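You operate a simulated robot arm through the tools that you are given. There is no shell and no other tool. Be economical: measure what you need, move in short steps, check, and stop when the job is done.

Carry out the task below with a simulated robot arm. There is one attempt and no reset: what you move stays moved.

JOB
Give the red-tied open skein 4 turns on the twister.
Fine: then lay it on the grey mat and, last, turn the knob back to 0.

It is judged by the outcome, as a careful person would: the job done as asked, and still so three seconds after it is handed in. It fails if anything else is knocked over, pushed out of place, dropped, spilled or broken.

ROBOT AND FRAMES
A 7-joint arm with a two-finger parallel gripper, fixed in place. Base frame: the origin is at the foot of the arm, x ahead of it, y to its left, z up; the work surface is at about z = 0.84. Readings come in m, degrees, newtons and seconds.
Its first joint turns from -149.0 to 149.0 degrees. Payload 3.43 kg.
Tool frame: the origin (TCP) lies between the finger pads and is the grasp point; the fingertips stand 0.03 m ahead of it; z points along the fingers, y is the line along which they close. The gripper opens to 0.094 m. The fingers are 0.028 m wide and 0.01 m thick; the gripper's body (0.05 by 0.096 m) begins 0.055 m behind the TCP.
Orientation is told as [roll, pitch, yaw] about the base's x, y, z axes, in that order, counted from this pose: with the fingers straight down and closing along the base's y, the tool's x points along the base's -x, its y along +y and its z along -z.

CONTROLS
- The arm moves only by the tool arm_command. Its argument "moves" is a list of rows, each an object of numbers (a shift or turn left out is 0, a gripper value left out holds the last): "fingers": the opening, from 0 (shut) to 1 (fully open); "dx", "dy", "dz": the shift along the tool's x, y, z in m; "wx", "wy", "wz": the turn, a rotation vector about the tool's x, y, z in rad. In form: [{"fingers": .., "dx": .., "dy": .., "dz": .., "wx": .., "wy": .., "wz": ..}, ...]. A call has 1 to 8 rows; each row is the pose to reach, as a shift and turn from the pose commanded when the call began, along the tool's axes at that moment. A row lasts 0.2 s, in which the tool goes at most 0.05 m and 8.6 degrees; a call with a longer step from one row to the next is refused whole, and so is a gripper value outside its range. Where a pose cannot be reached the arm comes as near as it can. A force on the tool above 90 N (or 10 N above the force at the start of the call, whichever is more), or a blocked arm, ends the call early, and 0.2 s more pass. The fingers move at their own pace (about 0.045 m/s each) and stop on an object; they squeeze with about 21 N. The grip force told is the motor's: it shows also when the fingers shut on nothing. Time passes only in rows, and 0.2 s behind the last, so rows that repeat a pose let the fingers close. The reply holds the time, the measured pose of the TCP, the force on the tool along the base axes, the opening and the grip force, in the units named above and with some noise, with the torque about the TCP (base axes, N m) and any sound that the robot's microphone picked up, and new pictures: "pictures" is both (left out), scene, wrist or none.
- Cameras (640 x 400 px; columns grow to the right, rows downward): "scene" is fixed at [0.4009, -0.5001, 1.5498]; the picture's right is [0.88, -0.47, 0.00], its down [-0.30, -0.56, -0.77] and it looks along [0.36, 0.68, -0.64] (base axes); focal length 311 px, centre (320, 200). "wrist" rides on the gripper at [0.076, 0.014, -0.103] in the tool frame; the picture's right is [-0.18, 0.98, 0.00], its down [-0.75, -0.14, -0.64] and it looks along [-0.63, -0.12, 0.77] (tool axes); focal length 243 px, centre (320, 200). There is no depth. A picture from a camera that has moved, and an enlarged one, comes with that camera's place and axes in the base frame and with its lens.
- inspect(camera, box): a new picture of the part [left, top, right, bottom] of that camera's present view, enlarged. No time passes.
- hand_in(): hands the job in; it is judged then, once.

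Go step by step. Nothing tells you positions but the pictures and the camera data: compare them with the known pose of the tool, close in by small moves and look again before you grip or let go. The budget is 120 turns and 200 pictures, counting those below and the enlarged ones. Unless the task says otherwise, let go and move clear before handing in, and close with one line.

The tools are called after ">>>" as name(argument=value, ...) on one line, values as JSON. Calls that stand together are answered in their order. arm_command: Moves the arm, as the interface text tells. Its arguments: {"type":"object","properties":{"moves":{"type":"array"},"pictures":{"type":"string","enum":["both","scene","wrist","none"]}},"required":["moves"]} The other tools are called the same way: inspect (camera, box) takes an enlarged picture of a part of a camera's view; hand_in () hands the job in.

At the start:

```text
time: 0.0
eef_pos: [0.919, 0.3651, 1.2435]
orientation: [0.0, -0.1, 0.1]
contact_force: [0.2, 0.6, -0.4]
moment: [-0.01, 0.01, -0.01]
finger_gap: 0.0939
grasp_force: 0.1
```

scene: 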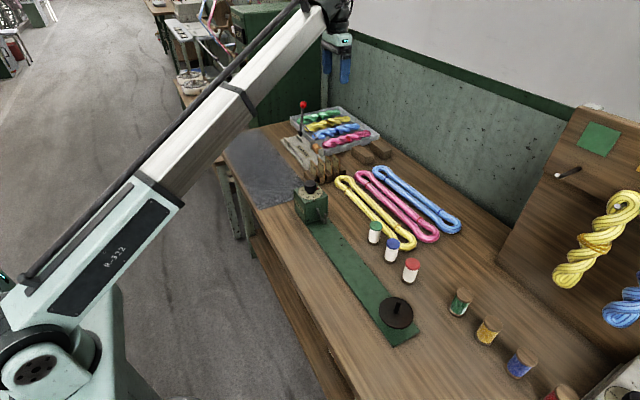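
wrist: 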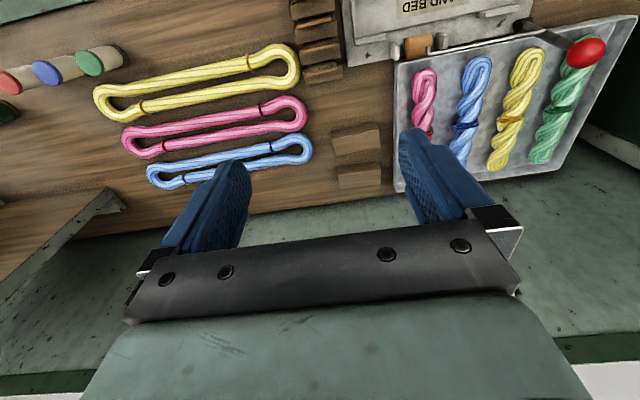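

I see three open skeins (yellow, pink, blue), a green twister with a head block and a dark disc at the other end, and a grey mat. I'll look closer to find the red ties and how the twister works.

>>> inspect(camera="scene", box=[320, 150, 480, 250])

>>> inspect(camera="scene", box=[270, 160, 430, 350])

>>> inspect(camera="wrist", box=[80, 30, 330, 200])

>>> inspect(camera="scene", box=[220, 90, 400, 220])

```text
4.00 times, centred on (400, 200) of scene
camera zoom: at [0.4009, -0.5001, 1.5498], right [0.88, -0.47, 0.0], down [-0.3, -0.56, -0.77], along [0.36, 0.68, -0.64], focal length 1244 px, centre (0, 200)
```

zoom: 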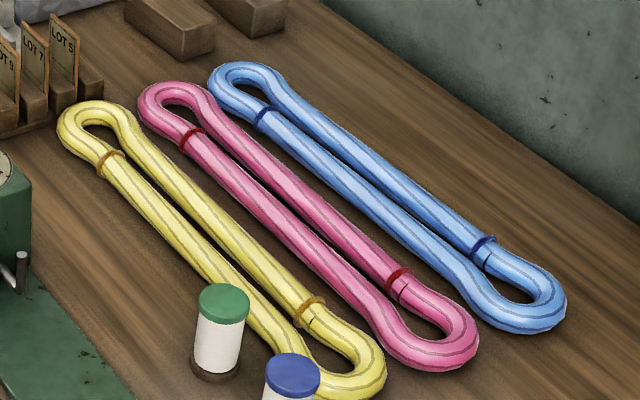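

```text
2.11 times, centred on (350, 255) of scene
camera zoom: at [0.4009, -0.5001, 1.5498], right [0.88, -0.47, 0.0], down [-0.3, -0.56, -0.77], along [0.36, 0.68, -0.64], focal length 655 px, centre (257, 84)
```

zoom: 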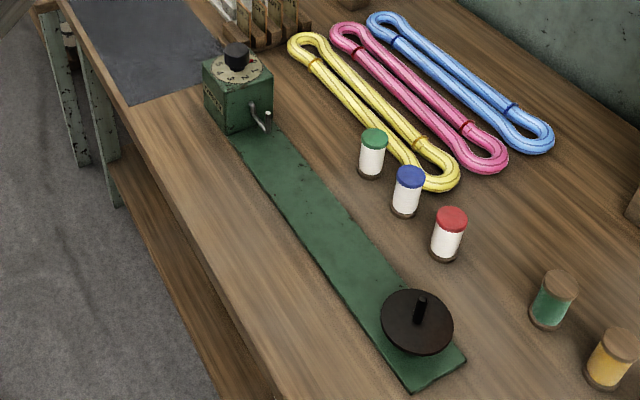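

```text
2.35 times, centred on (205, 115) of wrist
camera zoom: at [0.8422, 0.3792, 1.3458], right [0.18, 0.98, 0.0], down [0.75, -0.14, 0.64], along [0.63, -0.12, -0.77], focal length 571 px, centre (591, 400)
```

zoom: 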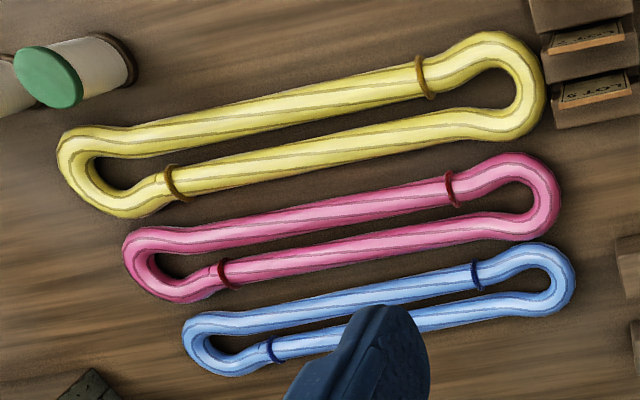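

```text
3.08 times, centred on (310, 155) of scene
camera zoom: at [0.4009, -0.5001, 1.5498], right [0.88, -0.47, 0.0], down [-0.3, -0.56, -0.77], along [0.36, 0.68, -0.64], focal length 957 px, centre (351, 338)
```

zoom: 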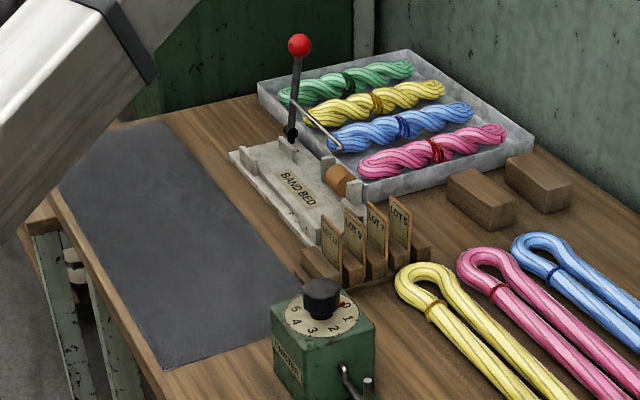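

>>> inspect(camera="scene", box=[285, 175, 349, 235])

>>> inspect(camera="scene", box=[360, 285, 430, 350])

```text
6.67 times, centred on (317, 205) of scene
camera zoom: at [0.4009, -0.5001, 1.5498], right [0.88, -0.47, 0.0], down [-0.3, -0.56, -0.77], along [0.36, 0.68, -0.64], focal length 2073 px, centre (340, 167)
```

zoom: 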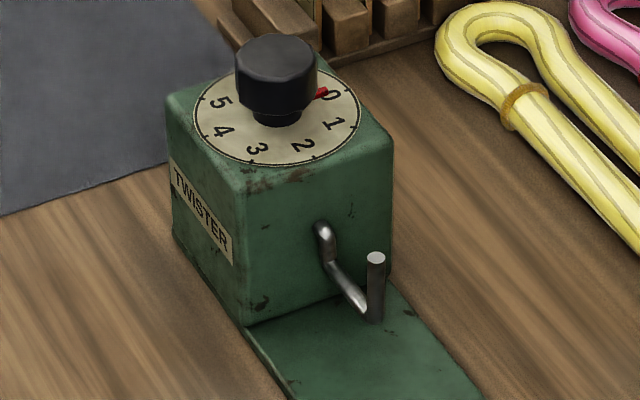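

```text
6.15 times, centred on (395, 318) of scene
camera zoom: at [0.4009, -0.5001, 1.5498], right [0.88, -0.47, 0.0], down [-0.3, -0.56, -0.77], along [0.36, 0.68, -0.64], focal length 1913 px, centre (-142, -523)
```

zoom: 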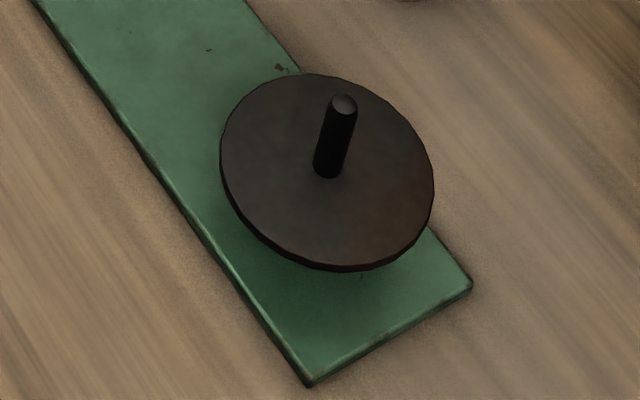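

The pink skein has the red ties; it lies near x≈1.01, y from -0.07 to 0.30. The twister has an upright hook pin at the head, a peg on the disc, and a knob dial 0–5, now at 0. I move above the skein, turning the fingers to close across it.

>>> arm_command(moves=[{"dx": -0.006, "dy": -0.032, "dz": 0.012, "wz": -0.14}, {"dx": -0.012, "dy": -0.064, "dz": 0.025, "wz": -0.28}, {"dx": -0.019, "dy": -0.096, "dz": 0.037, "wz": -0.42}, {"dx": -0.025, "dy": -0.128, "dz": 0.05, "wz": -0.56}, {"dx": -0.031, "dy": -0.16, "dz": 0.062, "wz": -0.7}, {"dx": -0.037, "dy": -0.192, "dz": 0.075, "wz": -0.84}, {"dx": -0.044, "dy": -0.224, "dz": 0.087, "wz": -0.98}, {"dx": -0.05, "dy": -0.255, "dz": 0.1, "wz": -1.12}], pictures="none")

```text
time: 1.8
eef_pos: [0.968, 0.1087, 1.1438]
orientation: [-0.1, 0.0, 64.2]
contact_force: [-0.4, 0.4, -0.4]
moment: [0.0, 0.01, 0.0]
finger_gap: 0.0941
grasp_force: 0.0
```

Continuing to turn to 90° of yaw and looking.

>>> arm_command(moves=[{"wz": -0.15}, {"wz": -0.3}, {"wz": -0.45}])

```text
time: 2.6
eef_pos: [0.9679, 0.1104, 1.1437]
orientation: [-0.1, 0.1, 90.1]
contact_force: [0.6, 0.4, 0.0]
moment: [-0.01, 0.0, -0.02]
finger_gap: 0.094
grasp_force: 0.0
camera wrist: at [0.9543, 0.0338, 1.2454], right [-0.98, 0.18, 0.0], down [0.14, 0.75, 0.64], along [0.12, 0.63, -0.77], focal length 243 px, centre (320, 200)
```

scene: 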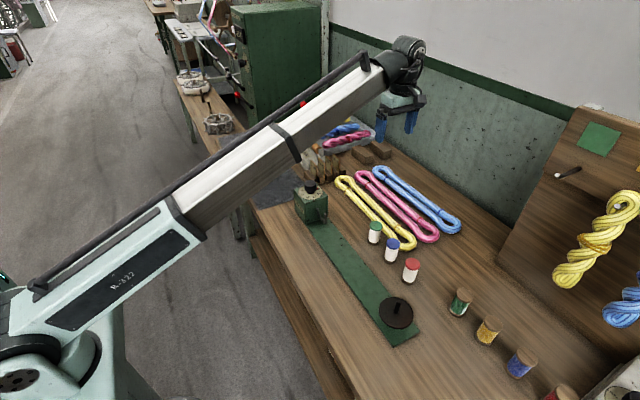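
wrist: 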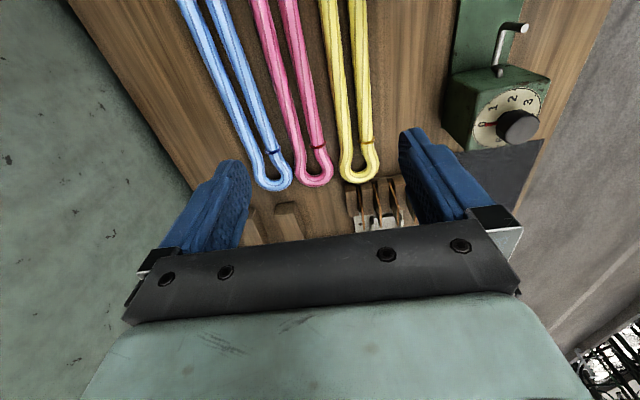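

Pink lies around x≈1.012. I narrow the fingers to fit between its neighbours and go lower above its middle, checking reach.

>>> arm_command(moves=[{"fingers": 0.75, "dy": -0.015, "dz": 0.04}, {"dy": -0.03, "dz": 0.08}, {"dy": -0.042, "dz": 0.12}, {"dy": -0.042, "dz": 0.16}, {"dy": -0.042, "dz": 0.19}])

```text
time: 3.8
eef_pos: [1.0091, 0.1095, 0.9551]
orientation: [-0.1, 0.0, 89.9]
contact_force: [0.1, -0.6, 0.4]
moment: [0.02, 0.01, 0.02]
finger_gap: 0.0705
grasp_force: 0.0
camera wrist: at [0.995, 0.034, 1.0567], right [-0.98, 0.18, 0.0], down [0.14, 0.75, 0.64], along [0.12, 0.63, -0.77], focal length 243 px, centre (320, 200)
```

scene: 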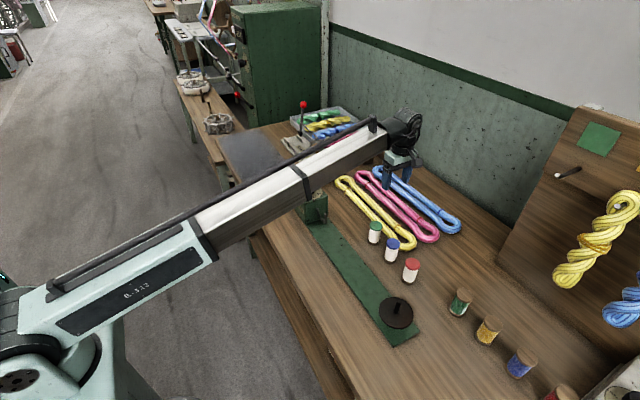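
wrist: 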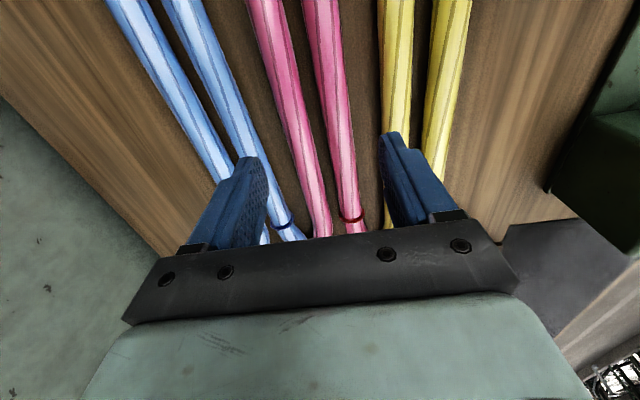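

Reach is fine. Pink is ~8 mm further out and tilted about 3°; I correct this and descend partway.

>>> arm_command(moves=[{"dx": -0.005, "dy": -0.004, "wz": 0.05}, {"dx": -0.01, "dy": -0.008, "dz": 0.02, "wz": 0.05}, {"dx": -0.01, "dy": -0.008, "dz": 0.04, "wz": 0.05}], pictures="wrist")

```text
time: 4.6
eef_pos: [1.019, 0.1199, 0.9147]
orientation: [-0.1, 0.1, 87.2]
contact_force: [0.2, -0.4, 0.2]
moment: [-0.03, 0.0, 0.0]
finger_gap: 0.0703
grasp_force: 0.2
camera wrist: at [1.0003, 0.0444, 1.0158], right [-0.97, 0.23, 0.0], down [0.18, 0.74, 0.64], along [0.15, 0.62, -0.77], focal length 243 px, centre (320, 200)
```

wrist: 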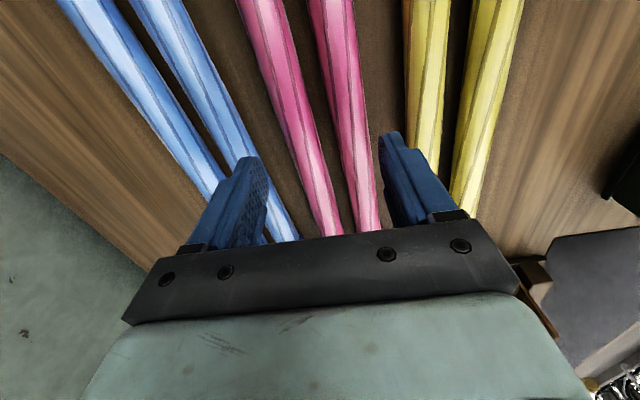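

Fingers straddle pink; shift 6 mm back inward and descend in steps.

>>> arm_command(moves=[{"fingers": 0.81, "dy": 0.006}, {"dy": 0.006, "dz": 0.015}, {"dy": 0.006, "dz": 0.025}], pictures="wrist")

>>> inspect(camera="scene", box=[340, 120, 460, 240])

```text
time: 5.4
eef_pos: [1.0129, 0.12, 0.8894]
orientation: [-0.1, 0.0, 87.1]
contact_force: [0.2, 0.2, -0.3]
moment: [0.01, 0.0, 0.0]
finger_gap: 0.0762
grasp_force: 0.0
camera wrist: at [0.9946, 0.0454, 0.991], right [-0.97, 0.23, 0.0], down [0.18, 0.74, 0.64], along [0.15, 0.62, -0.77], focal length 243 px, centre (320, 200)
```

wrist: 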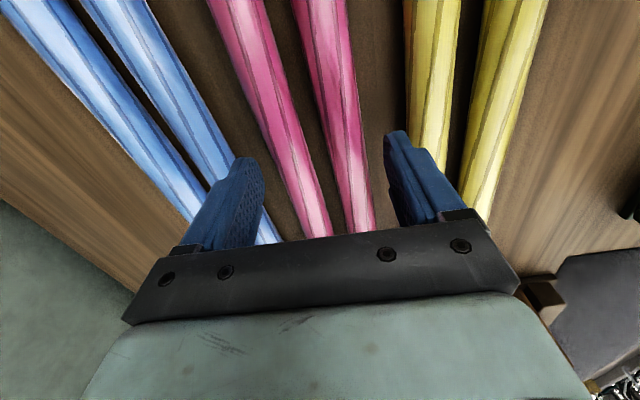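

```text
3.33 times, centred on (400, 180) of scene
camera zoom: at [0.4009, -0.5001, 1.5498], right [0.88, -0.47, 0.0], down [-0.3, -0.56, -0.77], along [0.36, 0.68, -0.64], focal length 1036 px, centre (53, 267)
```

zoom: 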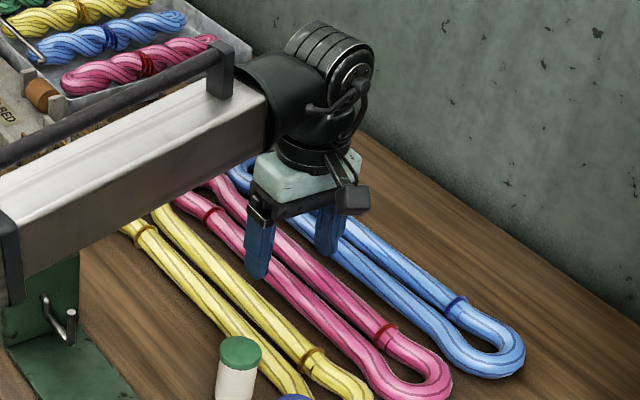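

Clear on both sides. Down the last 15 mm, then close.

>>> arm_command(moves=[{"dz": 0.008}, {"dz": 0.016}, {"dz": 0.016}], pictures="wrist")

```text
time: 6.2
eef_pos: [1.013, 0.1207, 0.873]
orientation: [0.0, 0.0, 87.1]
contact_force: [-0.1, 0.2, -0.2]
moment: [0.0, 0.01, 0.01]
finger_gap: 0.0762
grasp_force: 0.0
camera wrist: at [0.9947, 0.0453, 0.9747], right [-0.97, 0.23, 0.0], down [0.18, 0.74, 0.64], along [0.15, 0.62, -0.77], focal length 243 px, centre (320, 200)
```

wrist: 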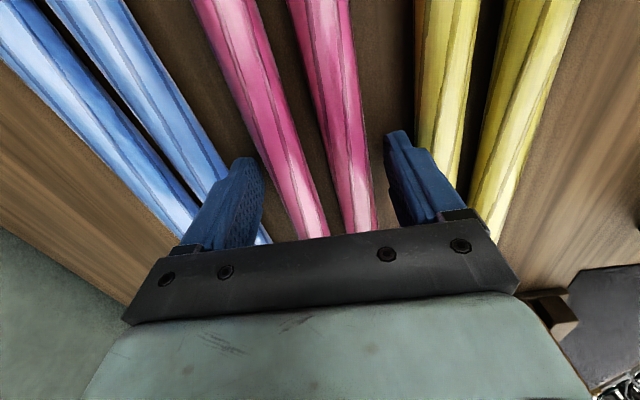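

>>> arm_command(moves=[{"fingers": 0.4, "dz": 0.002}, {"fingers": 0.4, "dz": 0.002}, {"fingers": 0.3, "dz": 0.002}, {"fingers": 0.2, "dz": 0.002}, {"fingers": 0.2, "dz": 0.002}, {"fingers": 0.2, "dz": 0.002}])

```text
time: 7.6
eef_pos: [1.0128, 0.1202, 0.8726]
orientation: [-0.1, 0.1, 87.2]
contact_force: [3.7, -1.3, 11.1]
moment: [-0.07, -0.12, 0.67]
finger_gap: 0.0603
grasp_force: 21.3
camera wrist: at [0.9947, 0.0454, 0.9735], right [-0.97, 0.23, 0.0], down [0.18, 0.75, 0.64], along [0.15, 0.62, -0.77], focal length 243 px, centre (320, 200)
```

scene: 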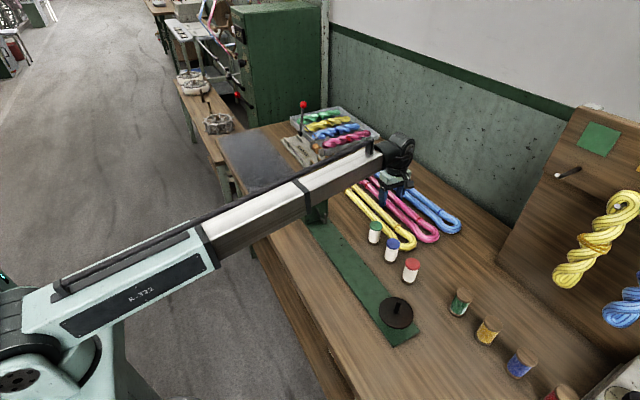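
wrist: 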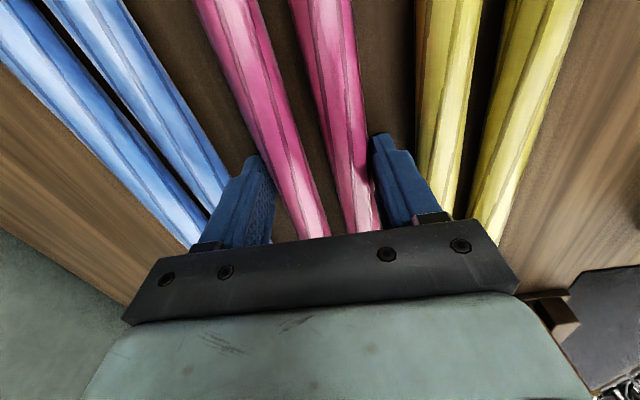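

Gripped firmly at 60 mm. Lift gently and check.

>>> arm_command(moves=[{"dz": -0.01}, {"dz": -0.03}, {"dz": -0.06}, {"dz": -0.1}, {"dz": -0.14}, {"dz": -0.18}])

```text
time: 9.0
eef_pos: [1.0125, 0.1198, 1.0534]
orientation: [-0.1, 0.1, 87.1]
contact_force: [0.7, 0.9, -1.0]
moment: [0.03, 0.03, 0.0]
finger_gap: 0.06
grasp_force: 21.3
camera wrist: at [0.9949, 0.0455, 1.1545], right [-0.97, 0.23, 0.0], down [0.18, 0.75, 0.64], along [0.15, 0.62, -0.77], focal length 243 px, centre (320, 200)
```

scene: 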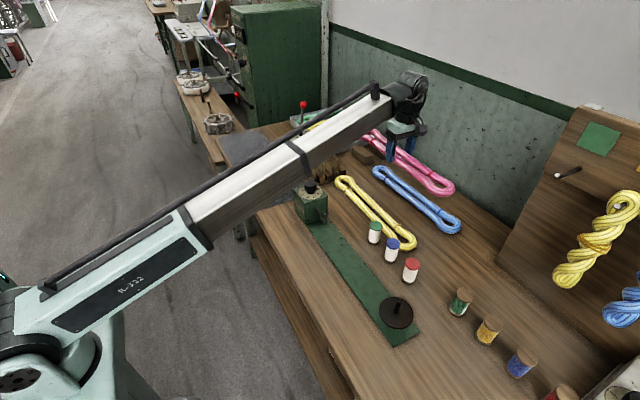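
wrist: 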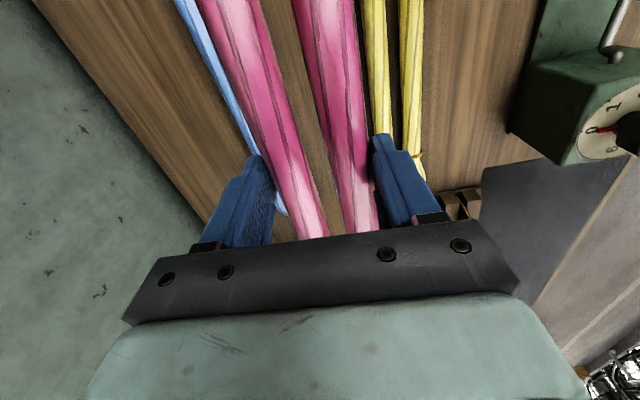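

Lifted level. I'll measure the loop ends relative to the TCP, and the pins more exactly.

>>> inspect(camera="scene", box=[350, 110, 470, 210])

>>> inspect(camera="wrist", box=[500, 0, 640, 170])

```text
4.00 times, centred on (410, 160) of scene
camera zoom: at [0.4009, -0.5001, 1.5498], right [0.88, -0.47, 0.0], down [-0.3, -0.56, -0.77], along [0.36, 0.68, -0.64], focal length 1244 px, centre (-40, 360)
```

zoom: 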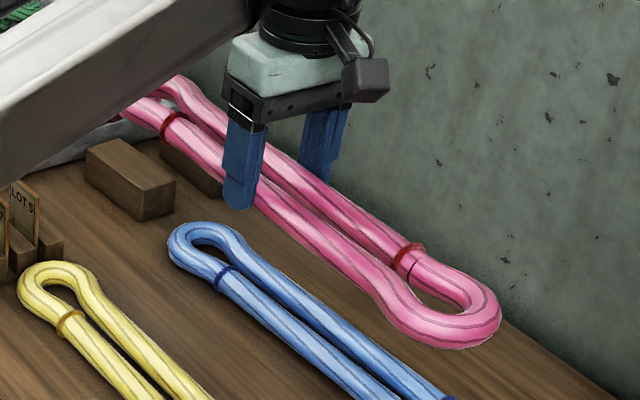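

```text
2.35 times, centred on (570, 85) of wrist
camera zoom: at [0.9949, 0.0455, 1.1545], right [-0.97, 0.23, 0.0], down [0.18, 0.75, 0.64], along [0.15, 0.62, -0.77], focal length 571 px, centre (-268, 471)
```

zoom: 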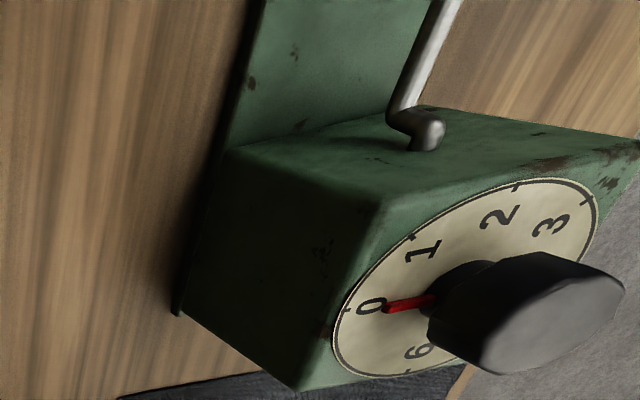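

Moving to just beside the twister, high, to look at both pins from the wrist camera.

>>> arm_command(moves=[{"dz": -0.04}, {"dx": 0.03, "dy": 0.025, "dz": -0.06}, {"dx": 0.06, "dy": 0.05, "dz": -0.077}, {"dx": 0.09, "dy": 0.075, "dz": -0.077}, {"dx": 0.12, "dy": 0.1, "dz": -0.077}, {"dx": 0.145, "dy": 0.12, "dz": -0.077}, {"dx": 0.167, "dy": 0.134, "dz": -0.077}])

```text
time: 10.6
eef_pos: [0.8708, -0.0397, 1.1277]
orientation: [-0.1, 0.1, 87.2]
contact_force: [-0.1, -0.4, -0.8]
moment: [-0.02, 0.0, -0.02]
finger_gap: 0.0597
grasp_force: 20.9
camera wrist: at [0.8525, -0.1143, 1.2297], right [-0.97, 0.23, 0.0], down [0.18, 0.75, 0.64], along [0.15, 0.62, -0.77], focal length 243 px, centre (320, 200)
```

scene: 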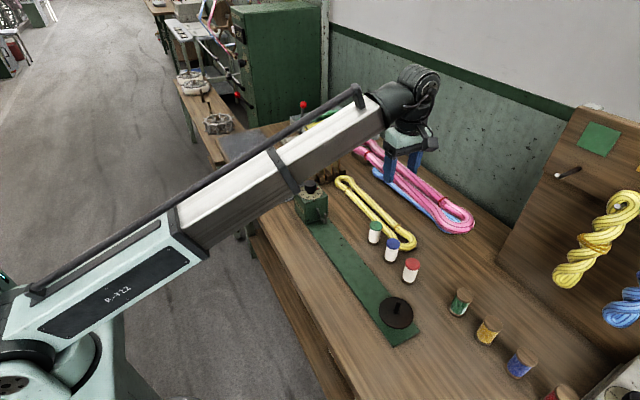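
wrist: 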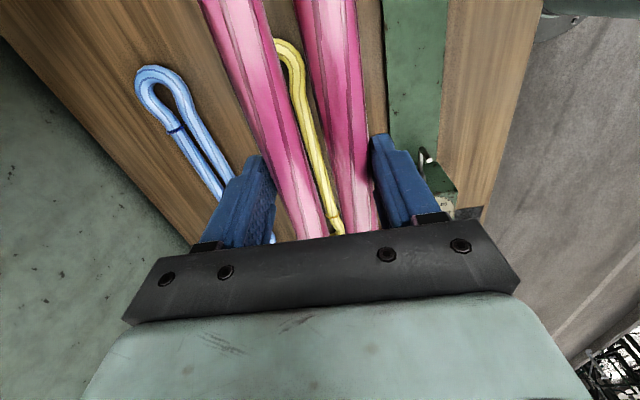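

>>> inspect(camera="wrist", box=[380, 120, 480, 220])

>>> inspect(camera="scene", box=[370, 270, 430, 330])

```text
4.00 times, centred on (430, 170) of wrist
camera zoom: at [0.8525, -0.1143, 1.2297], right [-0.97, 0.23, 0.0], down [0.18, 0.75, 0.64], along [0.15, 0.62, -0.77], focal length 970 px, centre (-120, 320)
```

zoom: 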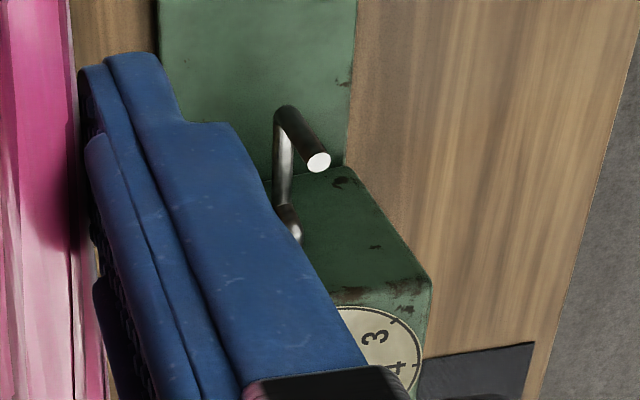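

```text
6.67 times, centred on (400, 300) of scene
camera zoom: at [0.4009, -0.5001, 1.5498], right [0.88, -0.47, 0.0], down [-0.3, -0.56, -0.77], along [0.36, 0.68, -0.64], focal length 2073 px, centre (-213, -467)
```

zoom: 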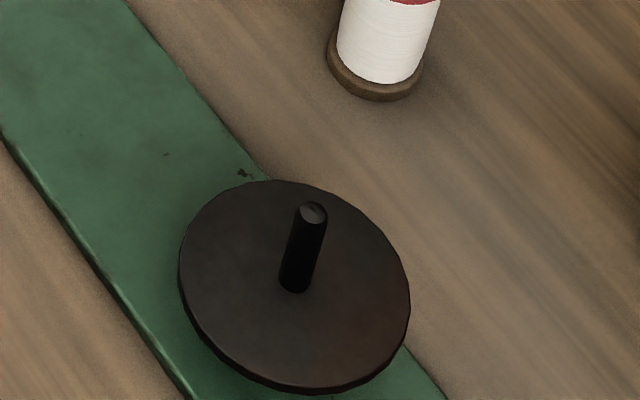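

Triangulated: hook pin ≈ (0.739, 0.104, top 0.918), peg ≈ (0.738, -0.239, top ≈0.93); the twister lies at 90° yaw. I move the skein above them.

>>> arm_command(moves=[{"dx": 0.008, "dy": 0.03, "wz": -0.025}, {"dx": 0.015, "dy": 0.06, "wz": -0.05}, {"dx": 0.022, "dy": 0.09, "dz": 0.02, "wz": -0.05}, {"dx": 0.03, "dy": 0.12, "dz": 0.05, "wz": -0.05}, {"dx": 0.03, "dy": 0.1305, "dz": 0.08, "wz": -0.05}, {"dx": 0.03, "dy": 0.1305, "dz": 0.0977, "wz": -0.05}])

>>> inspect(camera="scene", box=[280, 180, 440, 340])

```text
time: 12.0
eef_pos: [0.7388, -0.0636, 1.0301]
orientation: [-0.2, -0.1, 89.9]
contact_force: [-0.3, -0.4, -1.3]
moment: [0.02, 0.01, 0.0]
finger_gap: 0.0594
grasp_force: 21.3
camera wrist: at [0.7238, -0.1385, 1.1311], right [-0.98, 0.18, 0.0], down [0.14, 0.75, 0.64], along [0.12, 0.63, -0.77], focal length 243 px, centre (320, 200)
```

scene: 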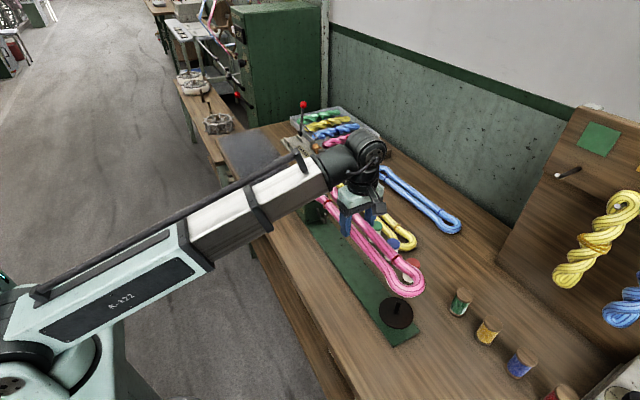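
wrist: 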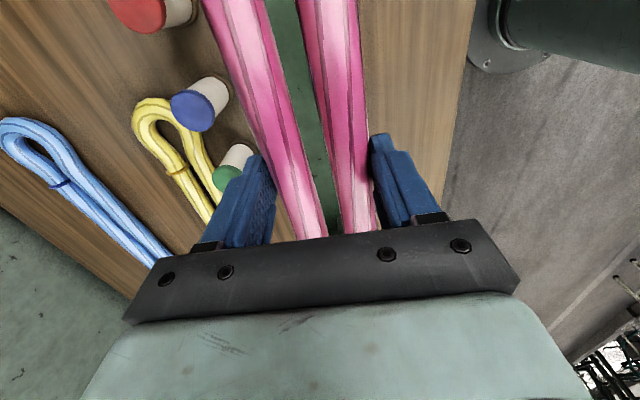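

```text
2.50 times, centred on (360, 260) of scene
camera zoom: at [0.4009, -0.5001, 1.5498], right [0.88, -0.47, 0.0], down [-0.3, -0.56, -0.77], along [0.36, 0.68, -0.64], focal length 777 px, centre (220, 50)
```

zoom: 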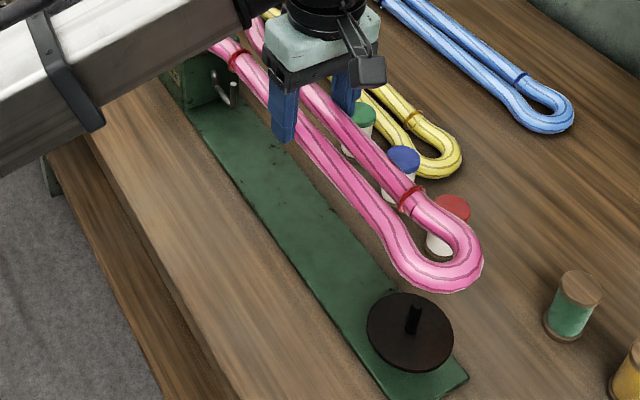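

>>> inspect(camera="scene", box=[360, 250, 430, 320])

>>> inspect(camera="scene", box=[300, 170, 370, 240])

```text
5.71 times, centred on (395, 285) of scene
camera zoom: at [0.4009, -0.5001, 1.5498], right [0.88, -0.47, 0.0], down [-0.3, -0.56, -0.77], along [0.36, 0.68, -0.64], focal length 1777 px, centre (-109, -286)
```

zoom: 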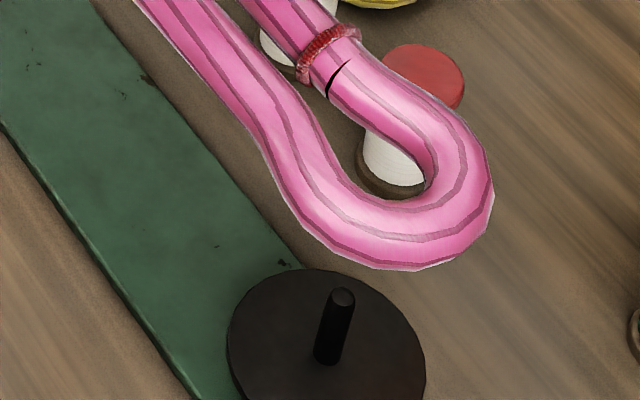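

```text
5.71 times, centred on (335, 205) of scene
camera zoom: at [0.4009, -0.5001, 1.5498], right [0.88, -0.47, 0.0], down [-0.3, -0.56, -0.77], along [0.36, 0.68, -0.64], focal length 1777 px, centre (234, 171)
```

zoom: 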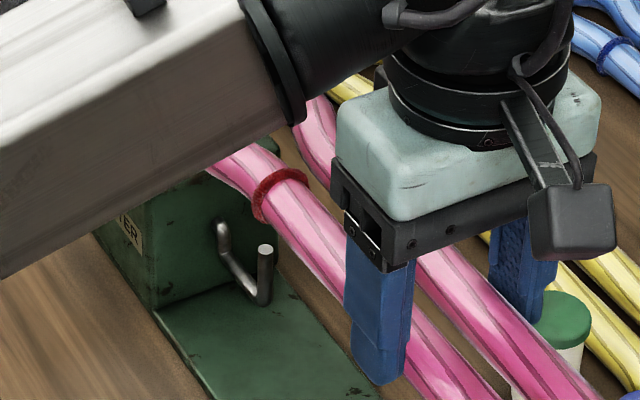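

Skein end loop is close to over the peg. Shift 3 mm and lower to just above the pins, then look again.

>>> arm_command(moves=[{"dx": -0.003, "dz": 0.02}, {"dx": -0.003, "dz": 0.04}, {"dx": -0.003, "dz": 0.055}])

>>> inspect(camera="scene", box=[360, 260, 430, 330])

>>> inspect(camera="scene", box=[290, 180, 360, 250])

```text
time: 12.8
eef_pos: [0.7375, -0.0602, 0.9753]
orientation: [-0.1, -0.1, 90.2]
contact_force: [0.2, -0.2, -1.2]
moment: [0.01, -0.01, -0.02]
finger_gap: 0.0593
grasp_force: 21.3
camera wrist: at [0.7241, -0.1357, 1.0767], right [-0.98, 0.18, 0.0], down [0.14, 0.75, 0.64], along [0.12, 0.63, -0.77], focal length 243 px, centre (320, 200)
```

scene: 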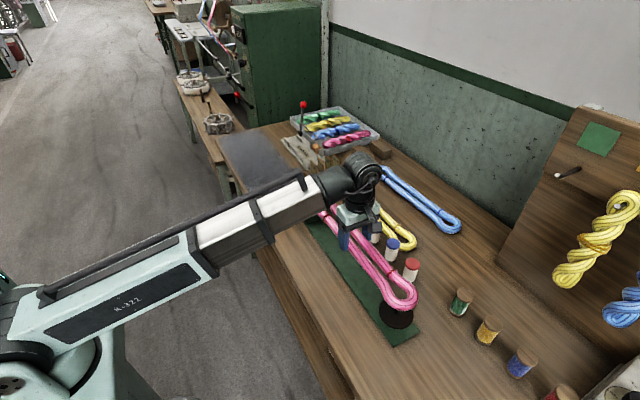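
wrist: 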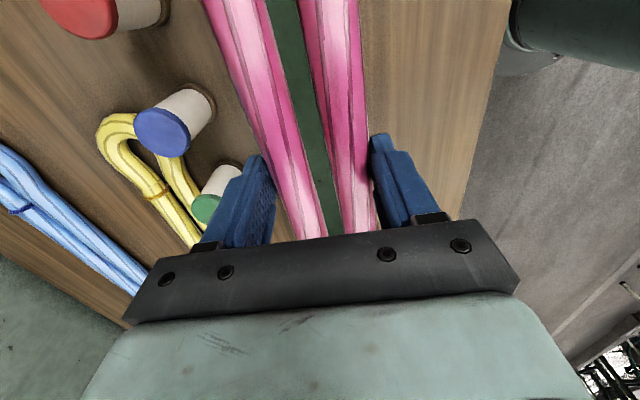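

```text
5.71 times, centred on (395, 295) of scene
camera zoom: at [0.4009, -0.5001, 1.5498], right [0.88, -0.47, 0.0], down [-0.3, -0.56, -0.77], along [0.36, 0.68, -0.64], focal length 1777 px, centre (-109, -343)
```

zoom: 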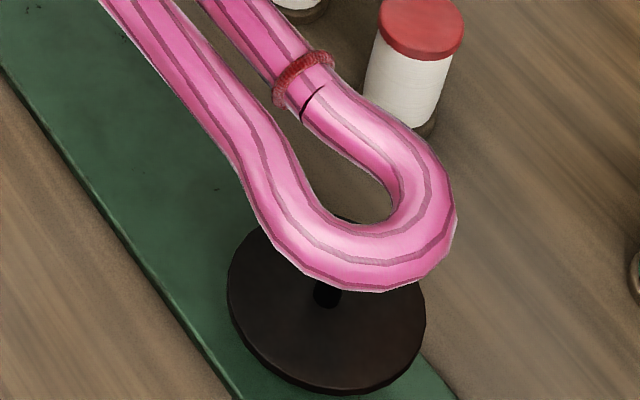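

```text
5.71 times, centred on (325, 215) of scene
camera zoom: at [0.4009, -0.5001, 1.5498], right [0.88, -0.47, 0.0], down [-0.3, -0.56, -0.77], along [0.36, 0.68, -0.64], focal length 1777 px, centre (291, 114)
```

zoom: 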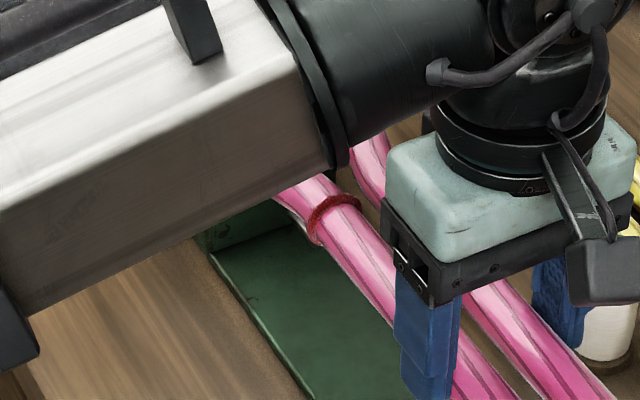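

Alignment looks right at the peg; I lower the loops over the pins in small steps, watching force.

>>> arm_command(moves=[{"dx": 0.001, "dz": 0.01}, {"dx": 0.001, "dz": 0.02}, {"dx": 0.001, "dz": 0.028}], pictures="none")

>>> inspect(camera="scene", box=[360, 260, 430, 330])

```text
time: 13.6
eef_pos: [0.7393, -0.0614, 0.9472]
orientation: [-0.1, 0.0, 89.9]
contact_force: [-0.5, 0.3, -0.4]
moment: [-0.01, -0.04, 0.0]
finger_gap: 0.0589
grasp_force: 21.4
```

```text
5.71 times, centred on (395, 295) of scene
camera zoom: at [0.4009, -0.5001, 1.5498], right [0.88, -0.47, 0.0], down [-0.3, -0.56, -0.77], along [0.36, 0.68, -0.64], focal length 1777 px, centre (-109, -343)
```

zoom: 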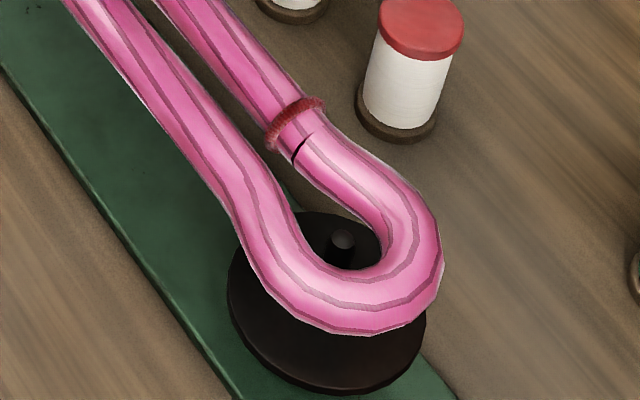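

The peg top shows inside the hole. Continue down.

>>> arm_command(moves=[{"dz": 0.008}, {"dz": 0.016}, {"dz": 0.022}], pictures="none")

>>> inspect(camera="scene", box=[360, 260, 430, 330])

>>> inspect(camera="scene", box=[290, 180, 360, 250])

```text
time: 14.4
eef_pos: [0.7388, -0.0603, 0.9249]
orientation: [-0.1, 0.0, 89.9]
contact_force: [0.4, 0.6, -1.3]
moment: [-0.01, 0.0, 0.0]
finger_gap: 0.0591
grasp_force: 21.7
```

```text
5.71 times, centred on (395, 295) of scene
camera zoom: at [0.4009, -0.5001, 1.5498], right [0.88, -0.47, 0.0], down [-0.3, -0.56, -0.77], along [0.36, 0.68, -0.64], focal length 1777 px, centre (-109, -343)
```

zoom: 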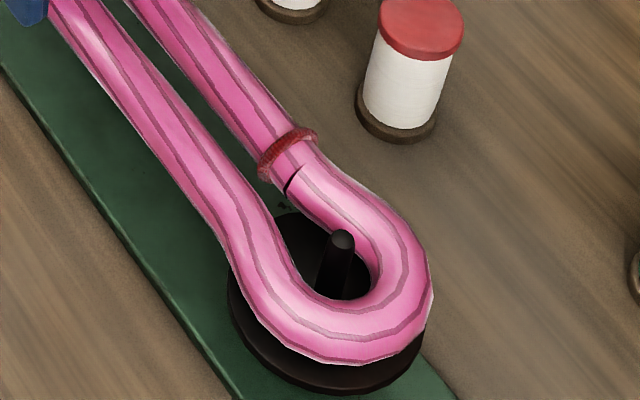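

```text
5.71 times, centred on (325, 215) of scene
camera zoom: at [0.4009, -0.5001, 1.5498], right [0.88, -0.47, 0.0], down [-0.3, -0.56, -0.77], along [0.36, 0.68, -0.64], focal length 1777 px, centre (291, 114)
```

zoom: 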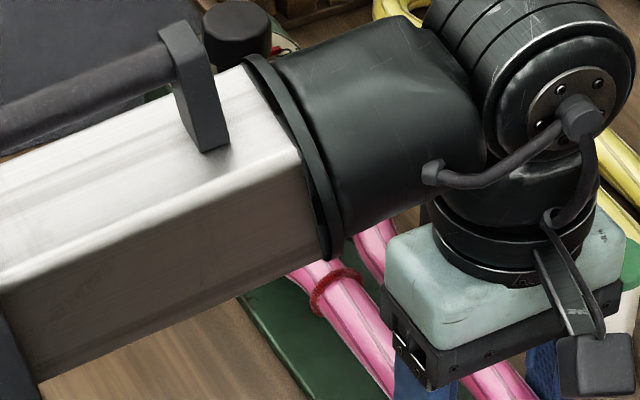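

>>> arm_command(moves=[{"dz": 0.005}, {"dz": 0.01}, {"dz": 0.013}], pictures="none")

>>> inspect(camera="scene", box=[290, 180, 430, 320])

```text
time: 15.2
eef_pos: [0.7388, -0.062, 0.9128]
orientation: [-0.3, 0.0, 90.0]
contact_force: [4.2, 1.2, 32.8]
moment: [-0.03, -0.17, 0.19]
finger_gap: 0.0594
grasp_force: 21.2
```

```text
2.86 times, centred on (360, 250) of scene
camera zoom: at [0.4009, -0.5001, 1.5498], right [0.88, -0.47, 0.0], down [-0.3, -0.56, -0.77], along [0.36, 0.68, -0.64], focal length 888 px, centre (206, 57)
```

zoom: 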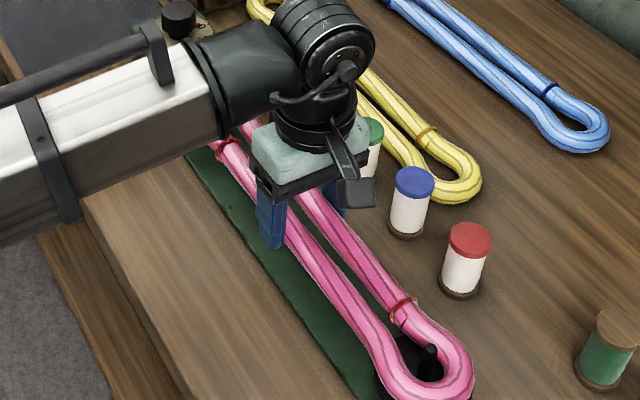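

Both ends rest (balanced contact at the expected height). Ease off and release a little.

>>> arm_command(moves=[{"dz": -0.0025}, {"fingers": 0.8, "dz": -0.0025}, {"fingers": 0.8, "dz": -0.0025}, {"fingers": 0.8, "dz": -0.0025}, {"fingers": 0.8, "dz": -0.02}, {"dz": -0.05}, {"dz": -0.09}, {"dz": -0.13}])

```text
time: 17.0
eef_pos: [0.7378, -0.0613, 1.0428]
orientation: [-0.1, 0.0, 89.9]
contact_force: [-0.2, 0.2, -0.1]
moment: [-0.03, 0.01, -0.02]
finger_gap: 0.0749
grasp_force: 0.1
camera wrist: at [0.7241, -0.1372, 1.1441], right [-0.98, 0.18, 0.0], down [0.14, 0.75, 0.64], along [0.12, 0.63, -0.77], focal length 243 px, centre (320, 200)
```

scene: 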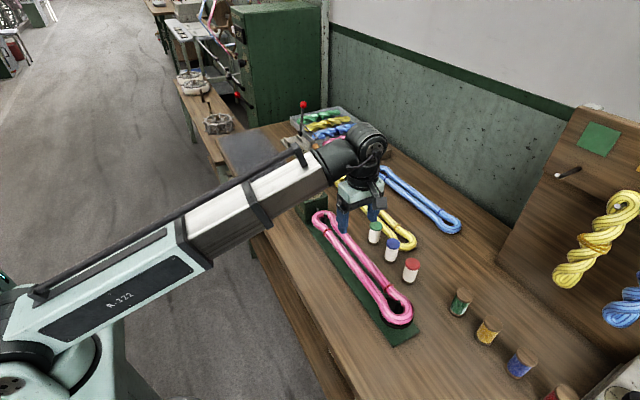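
wrist: 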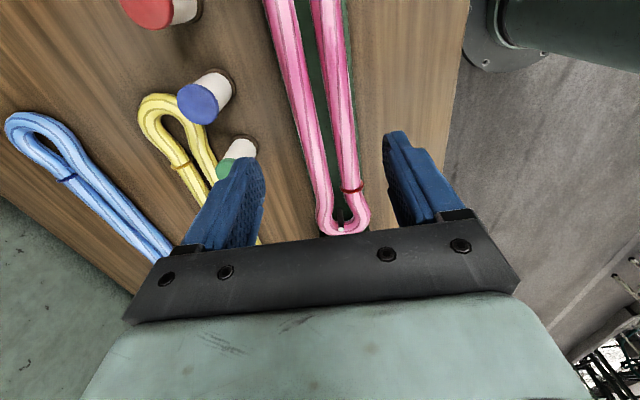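

>>> inspect(camera="scene", box=[290, 180, 360, 250])

>>> inspect(camera="wrist", box=[290, 150, 400, 250])

```text
5.71 times, centred on (325, 215) of scene
camera zoom: at [0.4009, -0.5001, 1.5498], right [0.88, -0.47, 0.0], down [-0.3, -0.56, -0.77], along [0.36, 0.68, -0.64], focal length 1777 px, centre (291, 114)
```

zoom: 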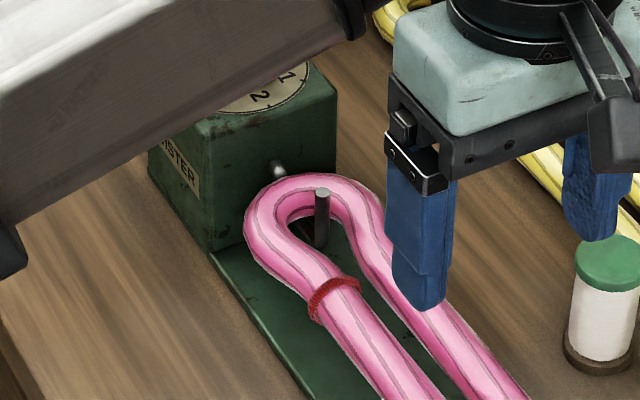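

```text
4.00 times, centred on (345, 200) of wrist
camera zoom: at [0.7241, -0.1372, 1.1441], right [-0.98, 0.18, 0.0], down [0.14, 0.75, 0.64], along [0.12, 0.63, -0.77], focal length 970 px, centre (220, 200)
```

zoom: 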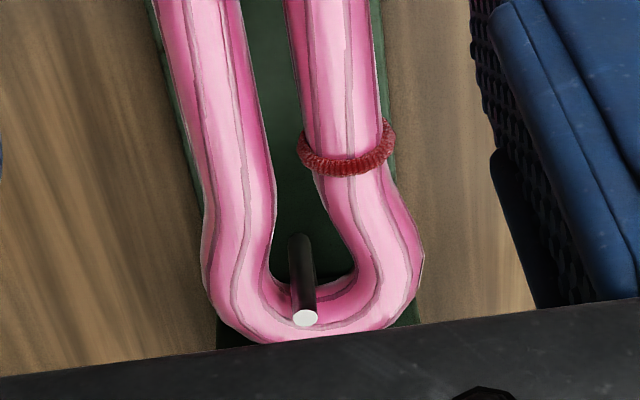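

Both loops are on their pins. Next the knob, at about (0.737, 0.197, top 0.968): I move above it and look at the dial.

>>> arm_command(moves=[{"dx": -0.02, "dz": -0.04}, {"dx": -0.06, "dz": -0.057}, {"dx": -0.1, "dz": -0.057}, {"dx": -0.14, "dz": -0.057}, {"dx": -0.18, "dz": -0.057}, {"dx": -0.22, "dz": -0.057}, {"dx": -0.258, "dz": -0.057}])

>>> inspect(camera="wrist", box=[240, 60, 400, 230])

```text
time: 18.6
eef_pos: [0.7399, 0.196, 1.0981]
orientation: [-0.2, 0.0, 89.8]
contact_force: [-0.5, -0.3, 0.2]
moment: [0.0, 0.01, 0.0]
finger_gap: 0.0753
grasp_force: 0.1
camera wrist: at [0.7246, 0.1204, 1.201], right [-0.98, 0.19, 0.0], down [0.14, 0.75, 0.64], along [0.12, 0.63, -0.77], focal length 243 px, centre (320, 200)
```

scene: 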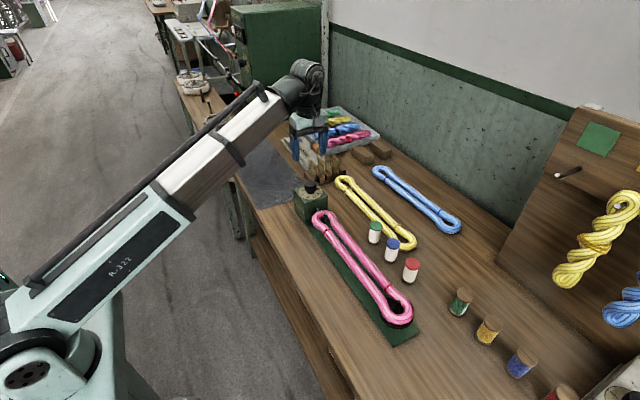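
wrist: 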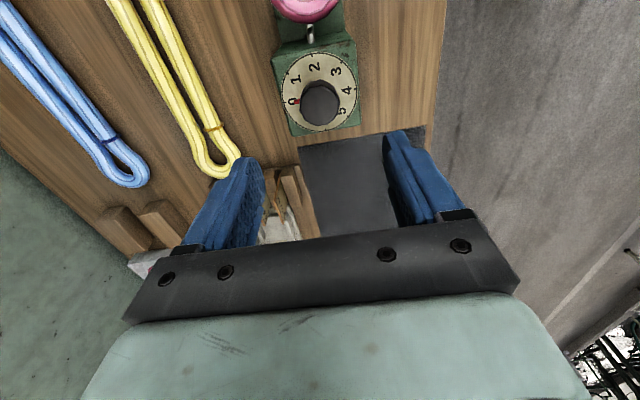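

```text
2.35 times, centred on (320, 145) of wrist
camera zoom: at [0.7246, 0.1204, 1.201], right [-0.98, 0.19, 0.0], down [0.14, 0.75, 0.64], along [0.12, 0.63, -0.77], focal length 571 px, centre (320, 329)
```

zoom: 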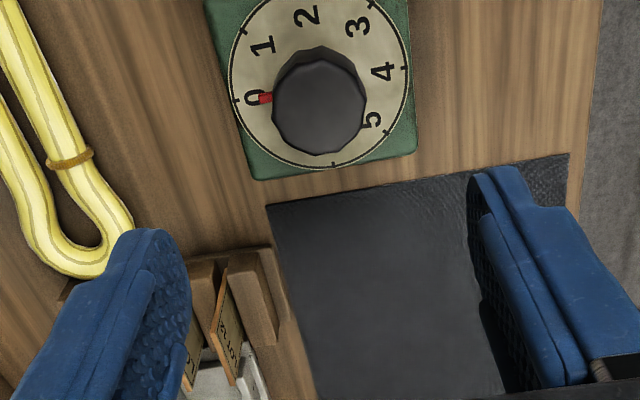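

The dial goes 0→4 clockwise in 45° steps (4 is opposite 0), so half a turn. The knob is right under the TCP; I descend around it.

>>> arm_command(moves=[{"dz": 0.04}, {"dz": 0.08}, {"dz": 0.1}, {"dz": 0.112}, {"dz": 0.119}])

>>> inspect(camera="scene", box=[280, 160, 360, 240])

```text
time: 19.8
eef_pos: [0.7387, 0.1966, 0.98]
orientation: [-0.1, 0.1, 89.9]
contact_force: [0.0, 0.1, 0.3]
moment: [0.04, 0.03, 0.01]
finger_gap: 0.075
grasp_force: 0.0
camera wrist: at [0.7248, 0.1211, 1.0816], right [-0.98, 0.18, 0.0], down [0.14, 0.75, 0.64], along [0.12, 0.63, -0.77], focal length 243 px, centre (320, 200)
```

scene: 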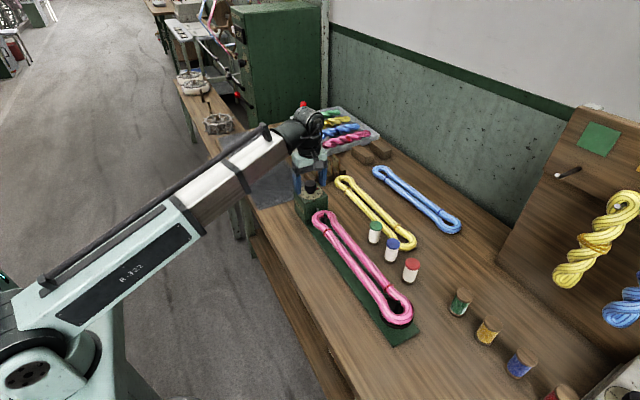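
wrist: 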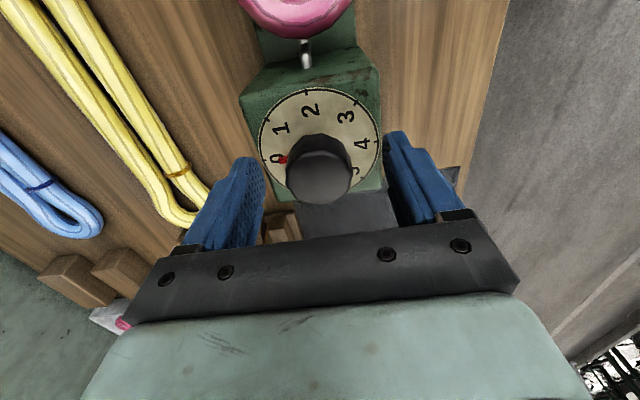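

```text
5.00 times, centred on (320, 200) of scene
camera zoom: at [0.4009, -0.5001, 1.5498], right [0.88, -0.47, 0.0], down [-0.3, -0.56, -0.77], along [0.36, 0.68, -0.64], focal length 1555 px, centre (320, 200)
```

zoom: 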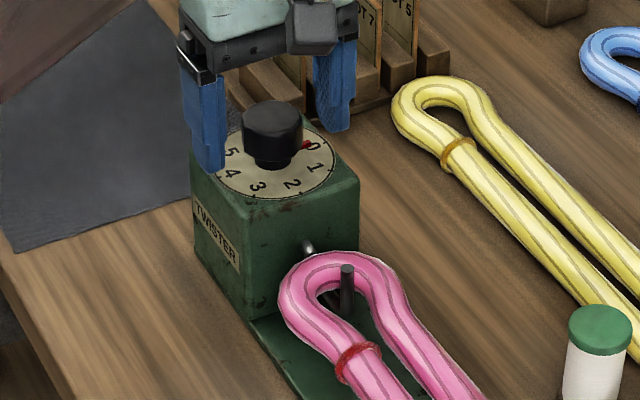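

Knob centred between fingers. Close on it.

>>> arm_command(moves=[{"fingers": 0.5, "dz": 0.002}, {"fingers": 0.3, "dz": 0.002}, {"fingers": 0.3, "dz": 0.002}, {"fingers": 0.3, "dz": 0.002}], pictures="none")

```text
time: 20.8
eef_pos: [0.7399, 0.1974, 0.9784]
orientation: [-0.2, 0.0, 89.9]
contact_force: [10.4, 0.4, -2.1]
moment: [-0.01, -0.4, 0.02]
finger_gap: 0.0376
grasp_force: 44.2
```

Gripped. Turn clockwise one step (45°) and check.

>>> arm_command(moves=[{"dy": -0.001, "wz": 0.13}, {"dy": -0.001, "wz": 0.26}, {"dy": -0.001, "wz": 0.39}, {"dy": -0.001, "wz": 0.52}, {"dy": -0.001, "wz": 0.65}, {"dy": -0.001, "wz": 0.785}])

>>> inspect(camera="scene", box=[280, 160, 360, 240])

```text
time: 22.2
eef_pos: [0.7387, 0.1974, 0.977]
orientation: [0.0, -0.1, 45.0]
contact_force: [0.8, 4.7, -6.0]
moment: [0.19, -0.03, 0.02]
finger_gap: 0.0375
grasp_force: 45.0
camera wrist: at [0.6755, 0.1539, 1.0797], right [-0.56, 0.83, 0.0], down [0.63, 0.43, 0.64], along [0.53, 0.36, -0.77], focal length 243 px, centre (320, 200)
```

scene: 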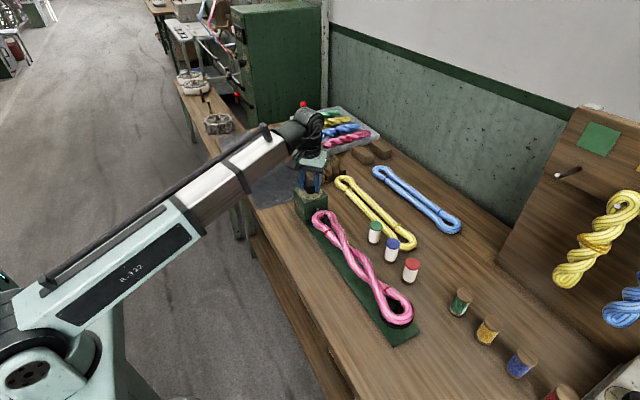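
wrist: 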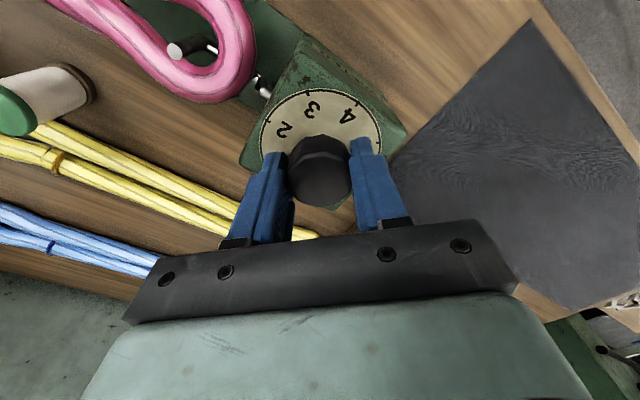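

```text
5.00 times, centred on (320, 200) of scene
camera zoom: at [0.4009, -0.5001, 1.5498], right [0.88, -0.47, 0.0], down [-0.3, -0.56, -0.77], along [0.36, 0.68, -0.64], focal length 1555 px, centre (320, 200)
```

zoom: 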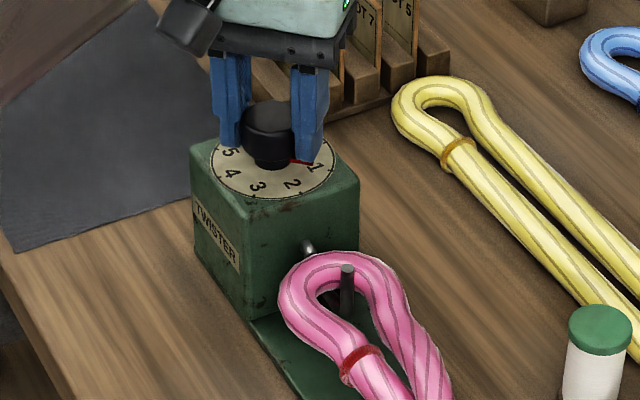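

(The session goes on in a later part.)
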